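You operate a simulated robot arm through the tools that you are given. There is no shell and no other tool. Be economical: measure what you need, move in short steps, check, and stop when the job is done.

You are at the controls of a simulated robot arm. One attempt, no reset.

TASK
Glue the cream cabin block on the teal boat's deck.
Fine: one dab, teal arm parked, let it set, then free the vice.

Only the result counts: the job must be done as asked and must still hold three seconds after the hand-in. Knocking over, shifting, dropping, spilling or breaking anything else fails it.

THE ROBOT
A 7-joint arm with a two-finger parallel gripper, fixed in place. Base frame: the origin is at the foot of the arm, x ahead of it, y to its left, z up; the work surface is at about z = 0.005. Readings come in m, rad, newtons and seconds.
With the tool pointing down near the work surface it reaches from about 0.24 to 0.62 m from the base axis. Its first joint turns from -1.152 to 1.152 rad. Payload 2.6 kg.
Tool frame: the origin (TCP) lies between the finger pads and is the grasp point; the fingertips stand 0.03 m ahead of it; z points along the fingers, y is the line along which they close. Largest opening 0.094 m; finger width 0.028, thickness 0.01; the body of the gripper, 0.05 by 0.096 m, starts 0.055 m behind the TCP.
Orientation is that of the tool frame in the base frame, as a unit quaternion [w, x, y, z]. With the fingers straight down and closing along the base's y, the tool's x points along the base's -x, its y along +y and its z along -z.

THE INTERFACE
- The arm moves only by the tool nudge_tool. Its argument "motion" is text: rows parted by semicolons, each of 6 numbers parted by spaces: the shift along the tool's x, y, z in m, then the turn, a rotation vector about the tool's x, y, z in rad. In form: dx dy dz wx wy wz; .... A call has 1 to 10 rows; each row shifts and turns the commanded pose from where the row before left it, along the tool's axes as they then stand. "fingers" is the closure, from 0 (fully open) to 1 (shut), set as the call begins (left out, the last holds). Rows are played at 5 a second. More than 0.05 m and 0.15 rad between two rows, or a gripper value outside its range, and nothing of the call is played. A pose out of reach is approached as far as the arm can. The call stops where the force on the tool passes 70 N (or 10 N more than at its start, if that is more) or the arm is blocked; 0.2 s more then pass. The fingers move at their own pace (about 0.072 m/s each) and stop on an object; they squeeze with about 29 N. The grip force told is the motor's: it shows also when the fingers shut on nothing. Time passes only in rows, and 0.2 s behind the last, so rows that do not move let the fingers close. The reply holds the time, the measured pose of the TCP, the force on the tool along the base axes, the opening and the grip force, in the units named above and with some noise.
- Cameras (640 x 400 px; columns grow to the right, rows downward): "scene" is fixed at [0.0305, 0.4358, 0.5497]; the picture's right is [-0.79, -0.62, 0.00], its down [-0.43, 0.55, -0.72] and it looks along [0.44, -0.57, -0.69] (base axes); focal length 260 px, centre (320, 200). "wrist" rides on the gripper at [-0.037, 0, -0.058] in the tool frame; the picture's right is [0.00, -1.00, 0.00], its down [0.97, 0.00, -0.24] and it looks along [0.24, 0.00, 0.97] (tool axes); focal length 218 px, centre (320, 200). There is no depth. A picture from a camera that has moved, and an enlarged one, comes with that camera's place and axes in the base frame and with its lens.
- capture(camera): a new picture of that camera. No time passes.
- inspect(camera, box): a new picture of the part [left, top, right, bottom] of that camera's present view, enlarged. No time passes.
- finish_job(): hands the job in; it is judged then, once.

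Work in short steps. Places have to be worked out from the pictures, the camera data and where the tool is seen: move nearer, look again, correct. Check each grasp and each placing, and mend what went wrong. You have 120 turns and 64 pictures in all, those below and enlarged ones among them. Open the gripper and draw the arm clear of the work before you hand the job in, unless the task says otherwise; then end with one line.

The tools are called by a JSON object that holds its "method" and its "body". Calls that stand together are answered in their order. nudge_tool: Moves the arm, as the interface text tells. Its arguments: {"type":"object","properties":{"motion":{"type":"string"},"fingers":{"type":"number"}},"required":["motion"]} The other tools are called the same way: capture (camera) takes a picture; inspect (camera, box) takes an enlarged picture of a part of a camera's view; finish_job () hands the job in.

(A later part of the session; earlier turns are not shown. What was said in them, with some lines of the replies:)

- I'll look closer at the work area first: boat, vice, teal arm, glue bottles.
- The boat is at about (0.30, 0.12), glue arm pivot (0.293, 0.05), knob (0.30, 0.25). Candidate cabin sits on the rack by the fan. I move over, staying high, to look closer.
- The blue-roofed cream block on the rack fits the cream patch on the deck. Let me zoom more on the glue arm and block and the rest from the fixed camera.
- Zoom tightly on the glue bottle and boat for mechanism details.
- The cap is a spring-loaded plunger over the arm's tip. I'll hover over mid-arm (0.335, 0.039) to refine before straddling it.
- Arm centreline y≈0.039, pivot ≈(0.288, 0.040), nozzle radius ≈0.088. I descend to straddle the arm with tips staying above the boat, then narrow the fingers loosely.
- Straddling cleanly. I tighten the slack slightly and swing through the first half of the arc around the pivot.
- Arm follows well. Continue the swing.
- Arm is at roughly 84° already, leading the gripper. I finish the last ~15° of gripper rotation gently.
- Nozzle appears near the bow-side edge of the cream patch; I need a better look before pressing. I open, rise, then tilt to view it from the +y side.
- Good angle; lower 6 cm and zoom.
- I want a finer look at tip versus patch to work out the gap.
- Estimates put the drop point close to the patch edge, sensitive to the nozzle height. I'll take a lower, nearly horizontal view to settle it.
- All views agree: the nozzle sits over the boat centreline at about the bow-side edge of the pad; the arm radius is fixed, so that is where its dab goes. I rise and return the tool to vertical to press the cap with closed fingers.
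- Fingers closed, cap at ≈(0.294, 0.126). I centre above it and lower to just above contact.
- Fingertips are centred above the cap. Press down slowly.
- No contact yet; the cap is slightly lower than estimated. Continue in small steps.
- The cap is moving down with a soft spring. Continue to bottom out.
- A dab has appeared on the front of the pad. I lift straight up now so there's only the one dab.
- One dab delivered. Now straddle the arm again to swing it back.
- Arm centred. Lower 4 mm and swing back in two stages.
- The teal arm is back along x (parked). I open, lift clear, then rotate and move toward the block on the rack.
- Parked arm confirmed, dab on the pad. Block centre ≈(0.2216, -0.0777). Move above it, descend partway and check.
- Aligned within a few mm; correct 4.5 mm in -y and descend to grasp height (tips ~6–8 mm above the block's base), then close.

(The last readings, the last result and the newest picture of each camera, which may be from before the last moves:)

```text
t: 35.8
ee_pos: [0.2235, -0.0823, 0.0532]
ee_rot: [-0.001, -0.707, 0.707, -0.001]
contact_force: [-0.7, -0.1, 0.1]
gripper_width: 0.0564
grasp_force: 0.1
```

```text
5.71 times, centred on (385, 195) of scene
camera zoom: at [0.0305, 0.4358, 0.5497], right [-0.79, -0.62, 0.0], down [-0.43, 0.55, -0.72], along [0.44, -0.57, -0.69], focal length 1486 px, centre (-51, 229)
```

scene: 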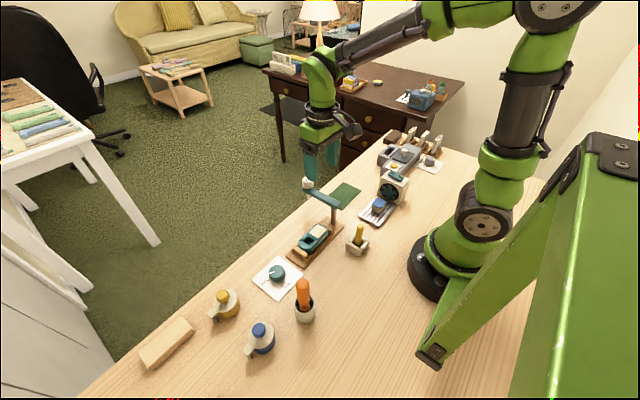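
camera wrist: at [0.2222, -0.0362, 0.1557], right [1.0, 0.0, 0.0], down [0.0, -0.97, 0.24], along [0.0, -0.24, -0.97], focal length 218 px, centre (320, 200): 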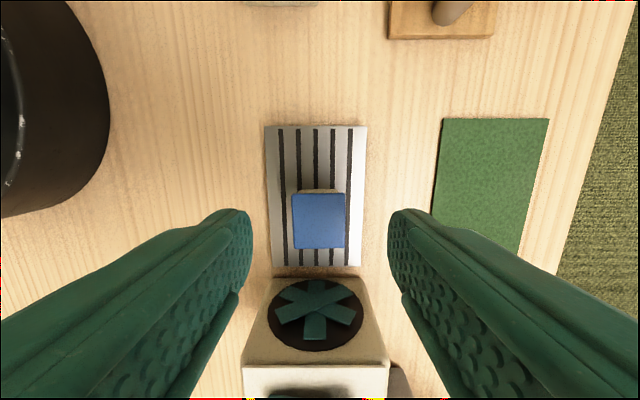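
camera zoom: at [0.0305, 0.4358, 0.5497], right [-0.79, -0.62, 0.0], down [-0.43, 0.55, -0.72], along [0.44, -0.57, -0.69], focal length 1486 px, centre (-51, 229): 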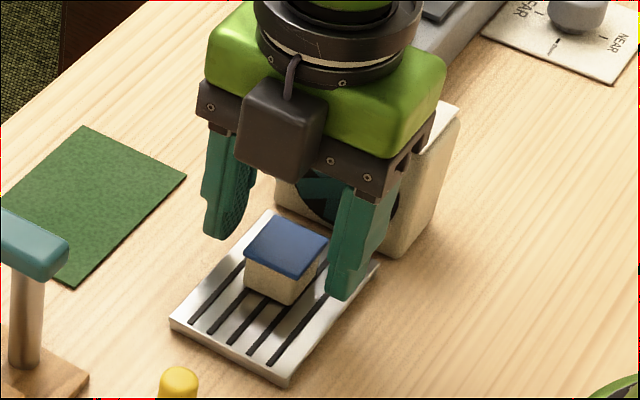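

Fingers bracket the block. Close.

{"method": "nudge_tool", "body": {"motion": "-0.001 0 0.002 0 0 0;0 0 0 0 0 0;0 0 0 0 0 0;0 0 0 0 0 0", "fingers": 1}}

{"method": "nudge_tool", "body": {"motion": "0 0 -0.02 0 0 0;0 0 -0.04 0 0 0;0 0 -0.04 0 0 0;0 0 -0.04 0 0 0;0 0 0 0 0 0"}}

{"method": "capture", "body": {"camera": "wrist"}}

{"method": "inspect", "body": {"camera": "scene", "box": [330, 110, 420, 220]}}

```text
t: 36.8
ee_pos: [0.2228, -0.0806, 0.0521]
ee_rot: [-0.001, -0.707, 0.707, -0.002]
contact_force: [0.5, -0.4, 10.1]
gripper_width: 0.0294
grasp_force: 29.1
```

```text
t: 38.0
ee_pos: [0.2241, -0.0808, 0.1925]
ee_rot: [-0.001, -0.707, 0.707, -0.002]
contact_force: [0.7, 0.4, 0.3]
gripper_width: 0.0295
grasp_force: 29.6
```

```text
19 pictures are left
camera wrist: at [0.2233, -0.0427, 0.2506], right [1.0, 0.0, 0.0], down [0.0, -0.97, 0.24], along [0.0, -0.24, -0.97], focal length 218 px, centre (320, 200)
```

wrist: 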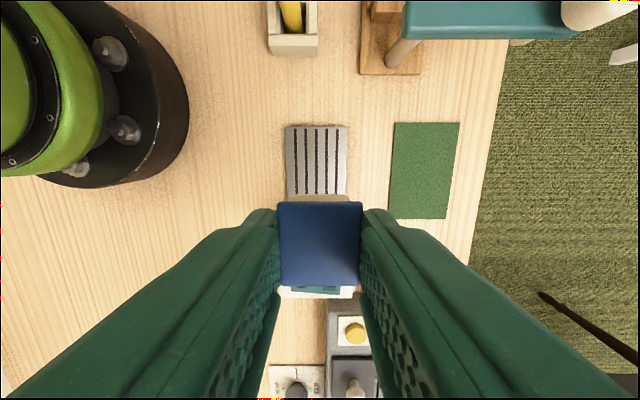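

```text
3.64 times, centred on (375, 165) of scene
camera zoom: at [0.0305, 0.4358, 0.5497], right [-0.79, -0.62, 0.0], down [-0.43, 0.55, -0.72], along [0.44, -0.57, -0.69], focal length 946 px, centre (120, 327)
```

zoom: 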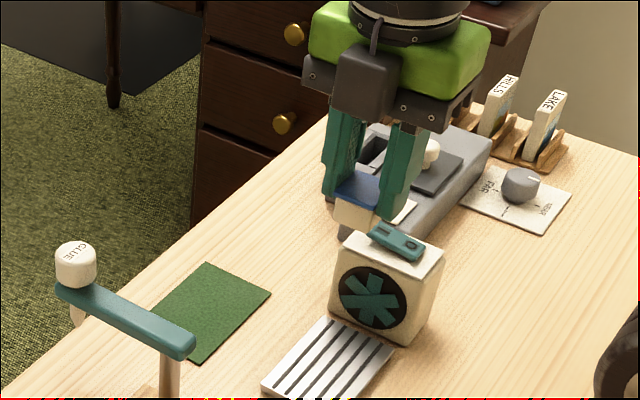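

Block held firmly (width 0.0295). Carry it high over to near the boat and look down on the pad and dab.

{"method": "nudge_tool", "body": {"motion": "-0.0378 -0.0175 -0.005 0 0 0;-0.0378 -0.0175 0 0 0 0;-0.0378 -0.0175 0 0 0 0;-0.0378 -0.0175 0 0 0 0;0 0 0 0 0 0;0 0 0 0 0 0"}}

{"method": "inspect", "body": {"camera": "wrist", "box": [270, 80, 370, 300]}}

```text
t: 39.4
ee_pos: [0.294, 0.0733, 0.1964]
ee_rot: [0.001, 0.707, -0.707, 0.001]
contact_force: [-0.3, 0.5, -0.5]
gripper_width: 0.0294
grasp_force: 29.0
```

```text
1.82 times, centred on (320, 190) of wrist
camera zoom: at [0.2932, 0.1117, 0.2539], right [1.0, 0.0, 0.0], down [0.0, -0.97, 0.24], along [0.0, -0.24, -0.97], focal length 397 px, centre (320, 218)
```

zoom: 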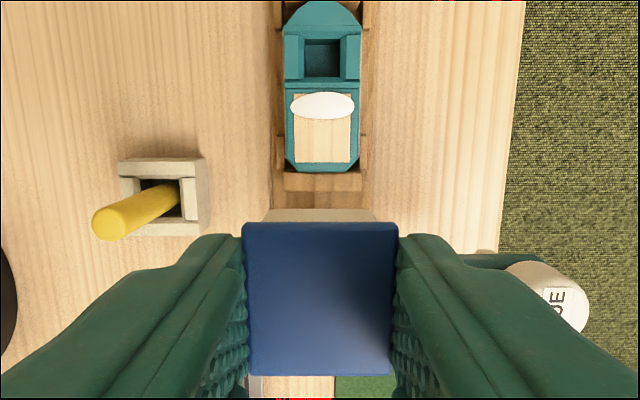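

Pad spans y≈0.090–0.126 at x≈0.294, dab at y≈0.119; block centre is ~4 mm ahead of the TCP. Target block centre (0.294, 0.110): move and descend to just above.

{"method": "nudge_tool", "body": {"motion": "-0.0315 -0.001 0 0 0 0;0 0 0.03 0 0 0;0 0 0.03 0 0 0;0 0 0.03 0 0 0;0 0 0.01 0 0 0;0 0 0 0 0 0"}}

{"method": "inspect", "body": {"camera": "scene", "box": [285, 190, 345, 260]}}

{"method": "inspect", "body": {"camera": "wrist", "box": [250, 80, 390, 300]}}

```text
t: 40.8
ee_pos: [0.2953, 0.1031, 0.0947]
ee_rot: [0.001, 0.707, -0.707, 0.001]
contact_force: [-0.2, -0.3, -0.6]
gripper_width: 0.0292
grasp_force: 29.4
```

```text
5.71 times, centred on (315, 225) of scene
camera zoom: at [0.0305, 0.4358, 0.5497], right [-0.79, -0.62, 0.0], down [-0.43, 0.55, -0.72], along [0.44, -0.57, -0.69], focal length 1486 px, centre (349, 57)
```

zoom: 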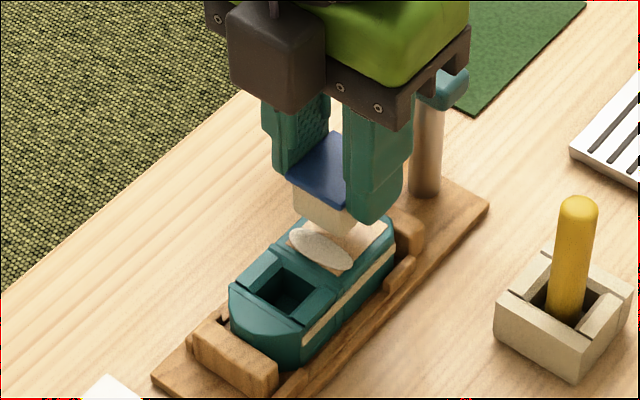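

```text
1.82 times, centred on (320, 190) of wrist
camera zoom: at [0.2956, 0.1418, 0.1521], right [1.0, 0.0, 0.0], down [0.0, -0.97, 0.24], along [0.0, -0.24, -0.97], focal length 397 px, centre (320, 218)
```

zoom: 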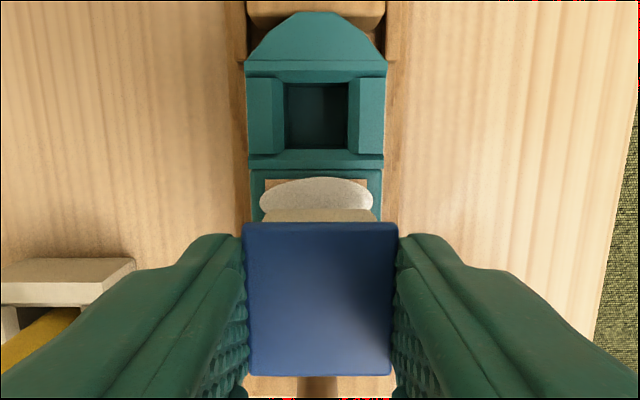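

Block is ~3 mm short of where I want it and 1 mm off in x; correct, then lower gently until contact.

{"method": "nudge_tool", "body": {"motion": "-0.003 0.001 0 0 0 0;0 0 0.004 0 0 0;0 0 0.003 0 0 0;0 0 0.003 0 0 0;0 0 0 0 0 0"}}

{"method": "nudge_tool", "body": {"motion": "0 0 0.002 0 0 0;0 0 0.002 0 0 0;0 0 0 0 0 0"}}

{"method": "inspect", "body": {"camera": "scene", "box": [285, 190, 345, 260]}}

```text
t: 42.0
ee_pos: [0.2941, 0.1054, 0.0862]
ee_rot: [-0.001, -0.707, 0.708, -0.001]
contact_force: [0.6, -0.2, -0.7]
gripper_width: 0.0293
grasp_force: 28.9
```

```text
t: 42.8
ee_pos: [0.2938, 0.1059, 0.0816]
ee_rot: [0.001, 0.708, -0.707, 0.001]
contact_force: [0.0, -0.4, -0.9]
gripper_width: 0.0295
grasp_force: 28.8
```

```text
5.71 times, centred on (315, 225) of scene
camera zoom: at [0.0305, 0.4358, 0.5497], right [-0.79, -0.62, 0.0], down [-0.43, 0.55, -0.72], along [0.44, -0.57, -0.69], focal length 1486 px, centre (349, 57)
```

zoom: 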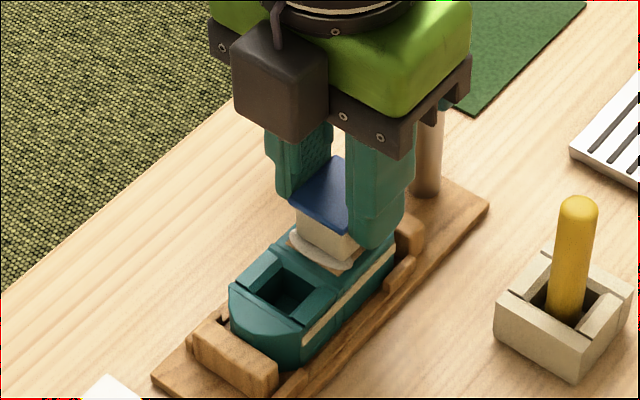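

Nearly seated; continue in 1.5 mm steps watching the force.

{"method": "nudge_tool", "body": {"motion": "0 0 0.0015 0 0 0;0 0 0.0015 0 0 0;0 0 0 0 0 0"}}

{"method": "nudge_tool", "body": {"motion": "0 0 0.0015 0 0 0;0 0 0 0 0 0"}}

{"method": "inspect", "body": {"camera": "scene", "box": [295, 200, 335, 250]}}

```text
t: 43.6
ee_pos: [0.2923, 0.104, 0.078]
ee_rot: [0.001, 0.708, -0.707, 0.001]
contact_force: [0.3, 0.6, -0.1]
gripper_width: 0.0293
grasp_force: 29.0
```

```text
t: 44.2
ee_pos: [0.2922, 0.1049, 0.0772]
ee_rot: [0.001, 0.707, -0.707, 0.001]
contact_force: [0.5, 0.1, 0.3]
gripper_width: 0.0296
grasp_force: 29.4
```

```text
8.00 times, centred on (315, 225) of scene
camera zoom: at [0.0305, 0.4358, 0.5497], right [-0.79, -0.62, 0.0], down [-0.43, 0.55, -0.72], along [0.44, -0.57, -0.69], focal length 2080 px, centre (360, 0)
```

zoom: 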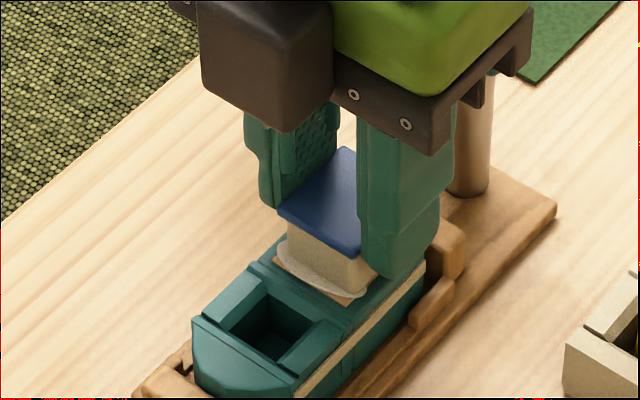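

{"method": "nudge_tool", "body": {"motion": "0 0 0.001 0 0 0;0 0 0 0 0 0"}}

{"method": "nudge_tool", "body": {"motion": "0 0 0.001 0 0 0;0 0 0 0 0 0"}}

{"method": "nudge_tool", "body": {"motion": "0 0 0.001 0 0 0;0 0 0 0 0 0"}}

```text
t: 44.8
ee_pos: [0.2928, 0.1045, 0.0766]
ee_rot: [-0.001, -0.707, 0.708, -0.002]
contact_force: [-3.5, -2.6, 20.5]
gripper_width: 0.0295
grasp_force: 29.2
```

```text
t: 45.4
ee_pos: [0.2943, 0.1047, 0.0758]
ee_rot: [0.0, 0.707, -0.707, 0.003]
contact_force: [-1.3, 0.2, 26.2]
gripper_width: 0.0294
grasp_force: 28.7
```

```text
t: 46.0
ee_pos: [0.2938, 0.105, 0.0751]
ee_rot: [-0.001, -0.707, 0.707, -0.002]
contact_force: [1.4, 4.0, 24.5]
gripper_width: 0.0294
grasp_force: 29.4
```

Seated (≈25 N). I ease off 1.5 mm of command and hold still while the glue sets.

{"method": "nudge_tool", "body": {"motion": "0 0 -0.001 0 0 0;0 0 -0.0005 0 0 0;0 0 0 0 0 0;0 0 0 0 0 0;0 0 0 0 0 0;0 0 0 0 0 0;0 0 0 0 0 0;0 0 0 0 0 0;0 0 0 0 0 0;0 0 0 0 0 0"}}

{"method": "nudge_tool", "body": {"motion": "0 0 0 0 0 0;0 0 0 0 0 0;0 0 0 0 0 0;0 0 0 0 0 0;0 0 0 0 0 0;0 0 0 0 0 0;0 0 0 0 0 0;0 0 0 0 0 0;0 0 0 0 0 0;0 0 0 0 0 0"}}

{"method": "nudge_tool", "body": {"motion": "0 0 0 0 0 0;0 0 0 0 0 0;0 0 0 0 0 0;0 0 0 0 0 0;0 0 0 0 0 0;0 0 0 0 0 0;0 0 0 0 0 0;0 0 0 0 0 0;0 0 0 0 0 0;0 0 0 0 0 0"}}

{"method": "nudge_tool", "body": {"motion": "0 0 0 0 0 0;0 0 0 0 0 0;0 0 0 0 0 0;0 0 0 0 0 0;0 0 0 0 0 0;0 0 0 0 0 0;0 0 0 0 0 0;0 0 0 0 0 0;0 0 0 0 0 0;0 0 0 0 0 0"}}

{"method": "inspect", "body": {"camera": "scene", "box": [295, 200, 335, 250]}}

```text
t: 48.2
ee_pos: [0.2942, 0.1042, 0.0751]
ee_rot: [0.001, 0.708, -0.707, 0.002]
contact_force: [-0.2, 0.1, -0.4]
gripper_width: 0.0292
grasp_force: 29.1
```

```text
t: 50.4
ee_pos: [0.2929, 0.1039, 0.0761]
ee_rot: [-0.001, -0.706, 0.708, -0.001]
contact_force: [0.1, 0.1, 0.8]
gripper_width: 0.0292
grasp_force: 28.9
```

```text
t: 52.6
ee_pos: [0.2924, 0.1041, 0.0762]
ee_rot: [-0.002, -0.707, 0.707, -0.002]
contact_force: [-0.3, 0.9, 0.1]
gripper_width: 0.0293
grasp_force: 29.1
```

```text
t: 54.8
ee_pos: [0.2932, 0.1049, 0.0759]
ee_rot: [-0.002, -0.707, 0.707, -0.001]
contact_force: [-0.5, 1.0, -0.4]
gripper_width: 0.0294
grasp_force: 28.7
```

```text
8.00 times, centred on (315, 225) of scene
camera zoom: at [0.0305, 0.4358, 0.5497], right [-0.79, -0.62, 0.0], down [-0.43, 0.55, -0.72], along [0.44, -0.57, -0.69], focal length 2080 px, centre (360, 0)
```

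zoom: 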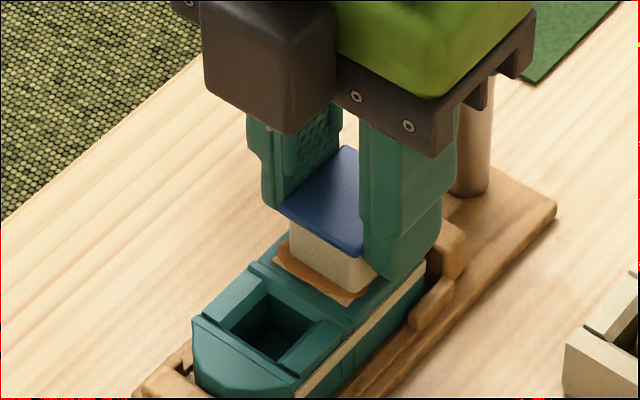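

The glue has turned from white to amber, apparently curing. Hold a few seconds more, then release.

{"method": "nudge_tool", "body": {"motion": "0 0 0.0005 0 0 0;0 0 0 0 0 0;0 0 0 0 0 0;0 0 0 0 0 0;0 0 0 0 0 0;0 0 0 0 0 0;0 0 0 0 0 0;0 0 0 0 0 0;0 0 0 0 0 0;0 0 0 0 0 0"}}

{"method": "nudge_tool", "body": {"motion": "0 0 0 0 0 0;0 0 0 0 0 0;0 0 0 0 0 0;0 0 0 0 0 0;0 0 0 0 0 0;0 0 0 0 0 0;0 0 0 0 0 0;0 0 0 0 0 0;0 0 0 0 0 0;0 0 0 0 0 0"}}

{"method": "nudge_tool", "body": {"motion": "0 0 0 0 0 0;0 0 0 0 0 0;0 0 0 0 0 0;0 0 0 0 0 0;0 0 0 0 0 0;0 0 0 0 0 0;0 0 0 0 0 0;0 0 0 0 0 0;0 0 0 0 0 0;0 0 0 0 0 0"}}

{"method": "nudge_tool", "body": {"motion": "0 0 0 0 0 0;0 0 0 0 0 0;0 0 0 0 0 0;0 0 0 0 0 0;0 0 0 0 0 0;0 0 0 0 0 0;0 0 0 0 0 0;0 0 0 0 0 0;0 0 0 0 0 0;0 0 0 0 0 0"}}

{"method": "nudge_tool", "body": {"motion": "0 0 0 0 0 0;0 0 0 0 0 0;0 0 -0.01 0 0 0;0 0 -0.03 0 0 0;0 0 -0.04 0 0 0;0 0 -0.04 0 0 0;0.04 0 0 0 0 0;0 0 0 0 0 0", "fingers": 0.45}}

{"method": "inspect", "body": {"camera": "scene", "box": [285, 190, 345, 260]}}

{"method": "capture", "body": {"camera": "wrist"}}

```text
t: 57.0
ee_pos: [0.2934, 0.1046, 0.0751]
ee_rot: [0.001, 0.707, -0.707, 0.001]
contact_force: [0.6, 0.7, 0.2]
gripper_width: 0.0293
grasp_force: 28.7
```

```text
t: 59.2
ee_pos: [0.2939, 0.1041, 0.0753]
ee_rot: [0.002, 0.707, -0.707, 0.001]
contact_force: [-0.5, 0.4, -0.4]
gripper_width: 0.0295
grasp_force: 29.2
```

```text
t: 61.4
ee_pos: [0.2922, 0.1036, 0.0768]
ee_rot: [0.001, 0.707, -0.707, 0.001]
contact_force: [-0.4, -0.9, -0.6]
gripper_width: 0.0296
grasp_force: 29.2
```

```text
t: 63.6
ee_pos: [0.2936, 0.1043, 0.0761]
ee_rot: [0.001, 0.707, -0.707, 0.001]
contact_force: [-0.1, -0.7, -1.0]
gripper_width: 0.0293
grasp_force: 29.2
```

```text
t: 65.4
ee_pos: [0.2956, 0.0636, 0.1988]
ee_rot: [-0.001, -0.707, 0.707, -0.001]
contact_force: [0.4, 0.4, 0.2]
gripper_width: 0.0517
grasp_force: 0.0
```

```text
5.71 times, centred on (315, 225) of scene
camera zoom: at [0.0305, 0.4358, 0.5497], right [-0.79, -0.62, 0.0], down [-0.43, 0.55, -0.72], along [0.44, -0.57, -0.69], focal length 1486 px, centre (349, 57)
```

zoom: 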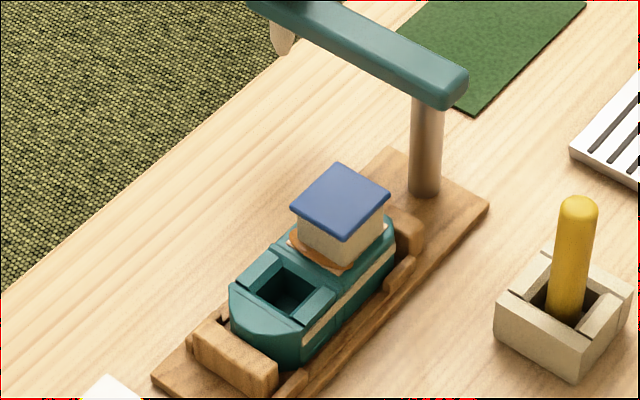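

```text
10 pictures are left
camera wrist: at [0.2955, 0.1019, 0.2556], right [1.0, 0.0, 0.0], down [0.0, -0.97, 0.24], along [0.0, -0.24, -0.97], focal length 218 px, centre (320, 200)
```

wrist: 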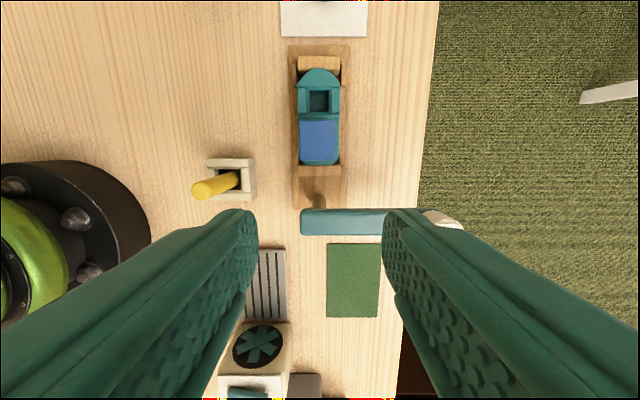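

Cabin is seated squarely on the pad with set glue, arm parked. Now to the knob at ≈(0.30, 0.25): translate there high and turn the tool back to yaw 0.

{"method": "nudge_tool", "body": {"motion": "-0.045 0 -0.01 0 0 0;-0.045 0 0 0 0 0;-0.045 0 0 0 0 0;-0.04 0 0 0 0 0;0 0 0 0 0 0.143;0 0 0 0 0 0.143;0 0 0 0 0 0.143;0 0 0 0 0 0.143;0 0 0 0 0 0.143;0 0 0 0 0 0.143", "fingers": 0.3}}

{"method": "nudge_tool", "body": {"motion": "0 0 0 0 0 0.143;0 0 0 0 0 0.143;0 0 0 0 0 0.143;0 0 0 0 0 0.143;0 0 0 0 0 0.141;0 0 0.03 0 0 0;0 0 0.03 0 0 0;0 0 0 0 0 0"}}

{"method": "capture", "body": {"camera": "wrist"}}

```text
t: 67.6
ee_pos: [0.2935, 0.2401, 0.2058]
ee_rot: [0.0, -0.347, 0.938, -0.002]
contact_force: [-0.2, 0.5, 0.0]
gripper_width: 0.0657
grasp_force: 0.0
```

```text
t: 69.4
ee_pos: [0.2944, 0.2389, 0.1457]
ee_rot: [0.0, 0.001, 1.0, -0.003]
contact_force: [0.1, -0.2, 0.5]
gripper_width: 0.0658
grasp_force: 0.0
```

```text
9 pictures are left
camera wrist: at [0.331, 0.2412, 0.2029], right [0.0, -1.0, 0.0], down [-0.97, 0.0, 0.24], along [-0.24, 0.0, -0.97], focal length 218 px, centre (320, 200)
```

wrist: 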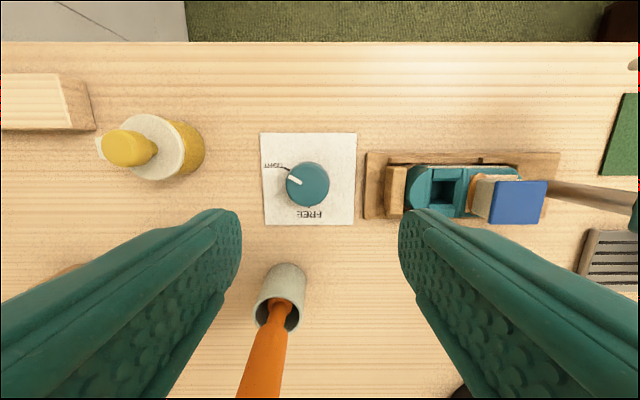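

Knob centre ≈(0.3007, 0.2517), Ø≈0.034. Align and descend around it, then check.

{"method": "nudge_tool", "body": {"motion": "-0.0067 0.0105 0 0 0 0;0 0 0.03 0 0 0;0 0 0.03 0 0 0;0 0 0.025 0 0 0;0 0 0.015 0 0 0;0 0 0 0 0 0"}}

{"method": "capture", "body": {"camera": "wrist"}}

{"method": "inspect", "body": {"camera": "scene", "box": [220, 200, 340, 330]}}

```text
t: 70.8
ee_pos: [0.2994, 0.2471, 0.0435]
ee_rot: [0.0, 0.0, 1.0, -0.002]
contact_force: [0.4, 0.5, -0.6]
gripper_width: 0.0659
grasp_force: 0.0
```

```text
8 pictures are left
camera wrist: at [0.3359, 0.2495, 0.1021], right [0.0, -1.0, 0.0], down [-0.97, 0.0, 0.24], along [-0.24, 0.0, -0.97], focal length 218 px, centre (320, 200)
```

wrist: 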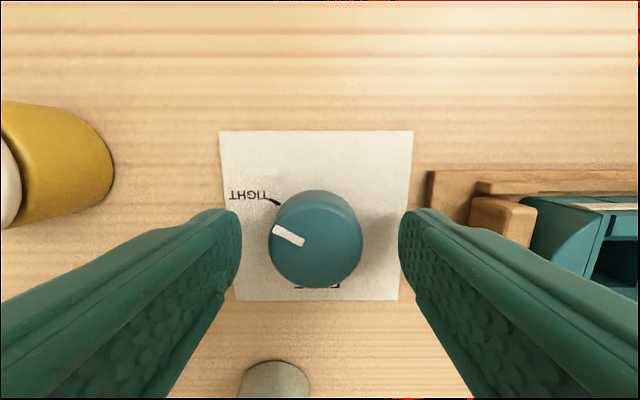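

```text
3.08 times, centred on (280, 265) of scene
camera zoom: at [0.0305, 0.4358, 0.5497], right [-0.79, -0.62, 0.0], down [-0.43, 0.55, -0.72], along [0.44, -0.57, -0.69], focal length 800 px, centre (443, 0)
```

zoom: 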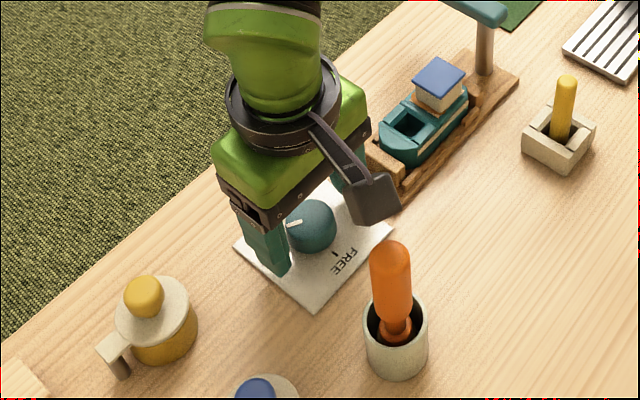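

Knob sits between the fingers; I shift 3 mm in x, close on it, and start with a small turn to check clearance from the orange handle and that the knob turns.

{"method": "nudge_tool", "body": {"motion": "-0.003 0.001 0 0 0 0;0 0 0 0 0 0;0 0 0 0 0 0;0 0 0 0 0 0", "fingers": 1}}

{"method": "nudge_tool", "body": {"motion": "0 0 0 0 0 -0.1;0 0 0 0 0 -0.1;0 0 0 0 0 -0.1;0 0 0 0 0 -0.1;0 0 0 0 0 0"}}

{"method": "inspect", "body": {"camera": "scene", "box": [220, 190, 340, 330]}}

```text
t: 71.8
ee_pos: [0.3021, 0.2507, 0.0445]
ee_rot: [-0.001, -0.001, 1.0, -0.003]
contact_force: [-4.5, -3.2, 3.2]
gripper_width: 0.0367
grasp_force: 45.6
```

```text
t: 73.0
ee_pos: [0.3023, 0.2508, 0.0444]
ee_rot: [-0.002, -0.199, 0.98, -0.002]
contact_force: [-16.2, -9.8, 20.2]
gripper_width: 0.0364
grasp_force: 44.7
```

```text
2.86 times, centred on (280, 260) of scene
camera zoom: at [0.0304, 0.4358, 0.5498], right [-0.79, -0.62, 0.0], down [-0.43, 0.55, -0.72], along [0.44, -0.57, -0.69], focal length 743 px, centre (434, 29)
```

zoom: 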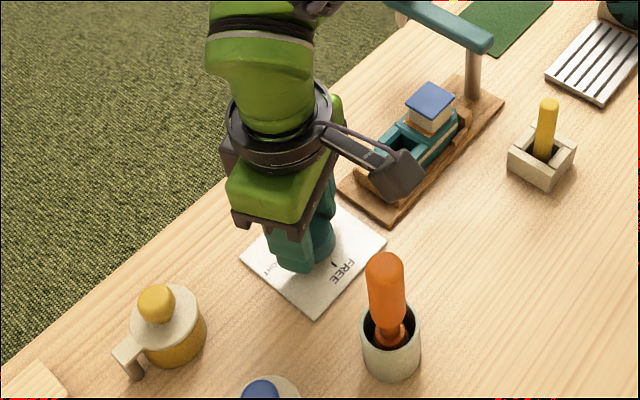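

Clear of everything so far and the knob turns with the grip. Continue in small batches watching force.

{"method": "nudge_tool", "body": {"motion": "0 0 -0.0005 0 0 -0.1;0 0 0 0 0 -0.1;0 0 0 0 0 -0.1;0 0 0 0 0 -0.1;0 0 0 0 0 0"}}

{"method": "inspect", "body": {"camera": "scene", "box": [220, 190, 340, 330]}}

```text
t: 74.2
ee_pos: [0.3027, 0.2523, 0.0441]
ee_rot: [-0.001, -0.392, 0.92, -0.001]
contact_force: [-15.0, 9.7, -4.5]
gripper_width: 0.0368
grasp_force: 44.5
```

```text
2.86 times, centred on (280, 260) of scene
camera zoom: at [0.0305, 0.4358, 0.5497], right [-0.79, -0.62, 0.0], down [-0.43, 0.55, -0.72], along [0.44, -0.57, -0.69], focal length 743 px, centre (434, 29)
```

zoom: 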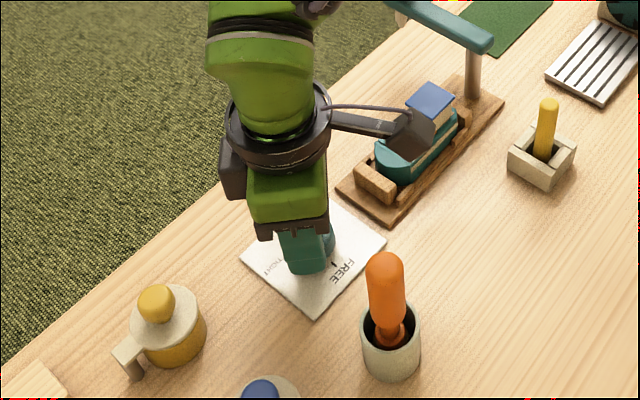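

The gripper's trailing box is ~0.13 m high, well above the boat. Continue turning.

{"method": "nudge_tool", "body": {"motion": "0 0 0 0 0 -0.1;0 0 0 0 0 -0.1;0 0 0 0 0 -0.1;0 0 0 0 0 -0.1;0 0 0 0 0 -0.1;0 0 0 0 0 -0.1;0 0 0 0 0 0"}}

{"method": "nudge_tool", "body": {"motion": "0 0 0 0 0 -0.1;0 0 0 0 0 -0.1;0 0 0 0 0 -0.1;0 0 0 0 0 -0.1;0 0 0 0 0 -0.1;0 0 0 0 0 -0.1;0 0 0 0 0 0"}}

{"method": "capture", "body": {"camera": "wrist"}}

```text
t: 75.8
ee_pos: [0.3014, 0.2528, 0.0453]
ee_rot: [-0.002, -0.646, 0.763, 0.001]
contact_force: [-19.2, 19.1, -13.8]
gripper_width: 0.0365
grasp_force: 45.0
```

```text
t: 77.4
ee_pos: [0.2997, 0.2519, 0.0449]
ee_rot: [0.004, 0.843, -0.538, -0.003]
contact_force: [-31.9, 8.3, -4.8]
gripper_width: 0.0367
grasp_force: 44.7
```

```text
4 pictures are left
camera wrist: at [0.2836, 0.287, 0.1033], right [0.91, 0.42, -0.01], down [0.41, -0.88, 0.24], along [0.09, -0.22, -0.97], focal length 218 px, centre (320, 200)
```

wrist: 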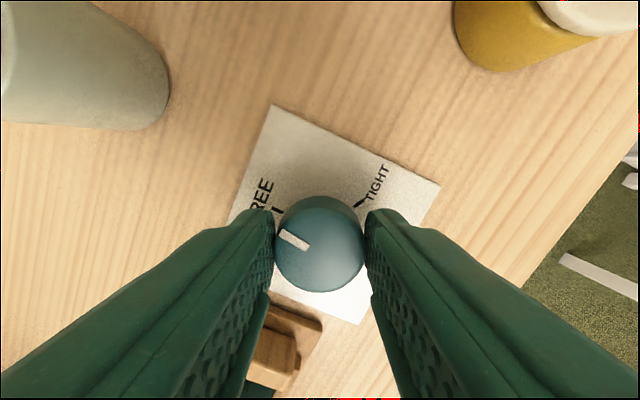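

Pointer now lies along the FREE tick (–x). Release and lift clear, then look.

{"method": "nudge_tool", "body": {"motion": "0 0 0 0 0 0;0 0 0 0 0 0;0 0 -0.03 0 0 0;0 0 -0.04 0 0 0;0 0 -0.04 0 0 0;0 0 -0.04 0 0 0;0 0 -0.04 0 0 0;0 0 0 0 0 0", "fingers": 0.3}}

{"method": "capture", "body": {"camera": "wrist"}}

{"method": "inspect", "body": {"camera": "scene", "box": [240, 180, 350, 310]}}

```text
t: 79.2
ee_pos: [0.3028, 0.2518, 0.2369]
ee_rot: [0.002, 0.841, -0.541, 0.002]
contact_force: [0.5, 0.0, -0.9]
gripper_width: 0.066
grasp_force: 0.1
```

```text
3 pictures are left
camera wrist: at [0.2862, 0.2868, 0.2946], right [0.91, 0.42, 0.0], down [0.4, -0.88, 0.24], along [0.1, -0.22, -0.97], focal length 218 px, centre (320, 200)
```

wrist: 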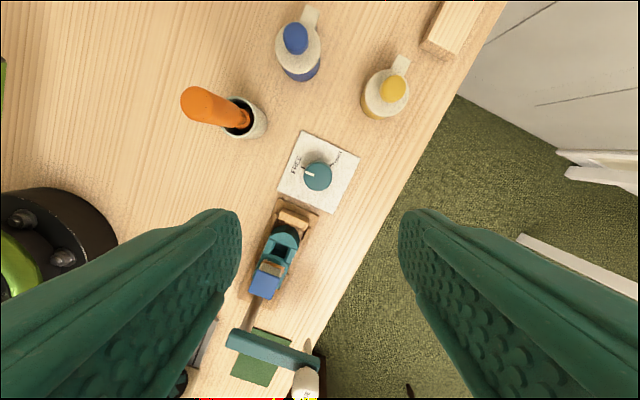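

```text
3.08 times, centred on (295, 245) of scene
camera zoom: at [0.0305, 0.4358, 0.5497], right [-0.79, -0.62, 0.0], down [-0.43, 0.55, -0.72], along [0.44, -0.57, -0.69], focal length 800 px, centre (397, 62)
```

zoom: 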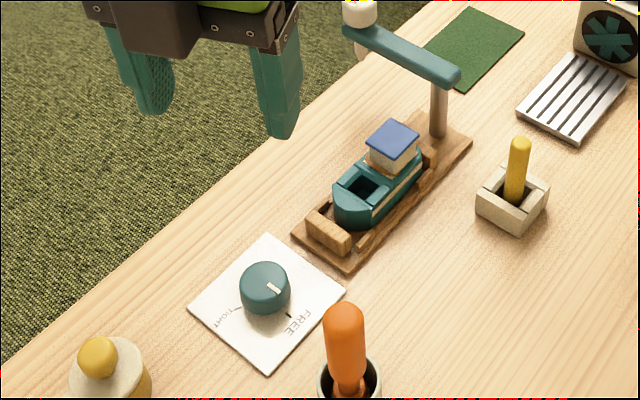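

The vice jaw has backed off, the boat stands with its cabin glued, arm parked. A last pause clear of the work with open gripper, then hand in.

{"method": "nudge_tool", "body": {"motion": "0 0 -0.03 0 0 0;0 0 0 0 0 0;0 0 0 0 0 0;0 0 0 0 0 0;0 0 0 0 0 0", "fingers": 0}}

{"method": "inspect", "body": {"camera": "scene", "box": [240, 170, 350, 310]}}

```text
t: 80.4
ee_pos: [0.303, 0.2524, 0.2645]
ee_rot: [0.002, 0.842, -0.54, 0.001]
contact_force: [0.1, 0.2, 0.4]
gripper_width: 0.0937
grasp_force: 0.0
```

```text
2.86 times, centred on (295, 240) of scene
camera zoom: at [0.0305, 0.4358, 0.5497], right [-0.79, -0.62, 0.0], down [-0.43, 0.55, -0.72], along [0.44, -0.57, -0.69], focal length 743 px, centre (391, 86)
```

zoom: 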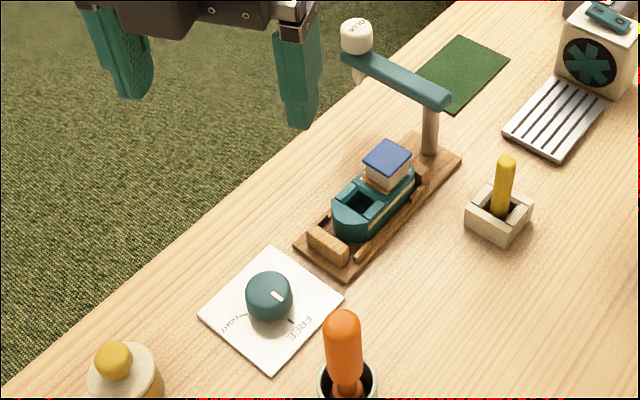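

Everything is stable; handing in.

{"method": "finish_job", "body": {}}

```text
The job is handed in.
```

The blue-roofed cream cabin block is glued to the teal boat's deck with one dab; the teal arm is parked, the glue looked set (white to amber), and the vice is turned to FREE.
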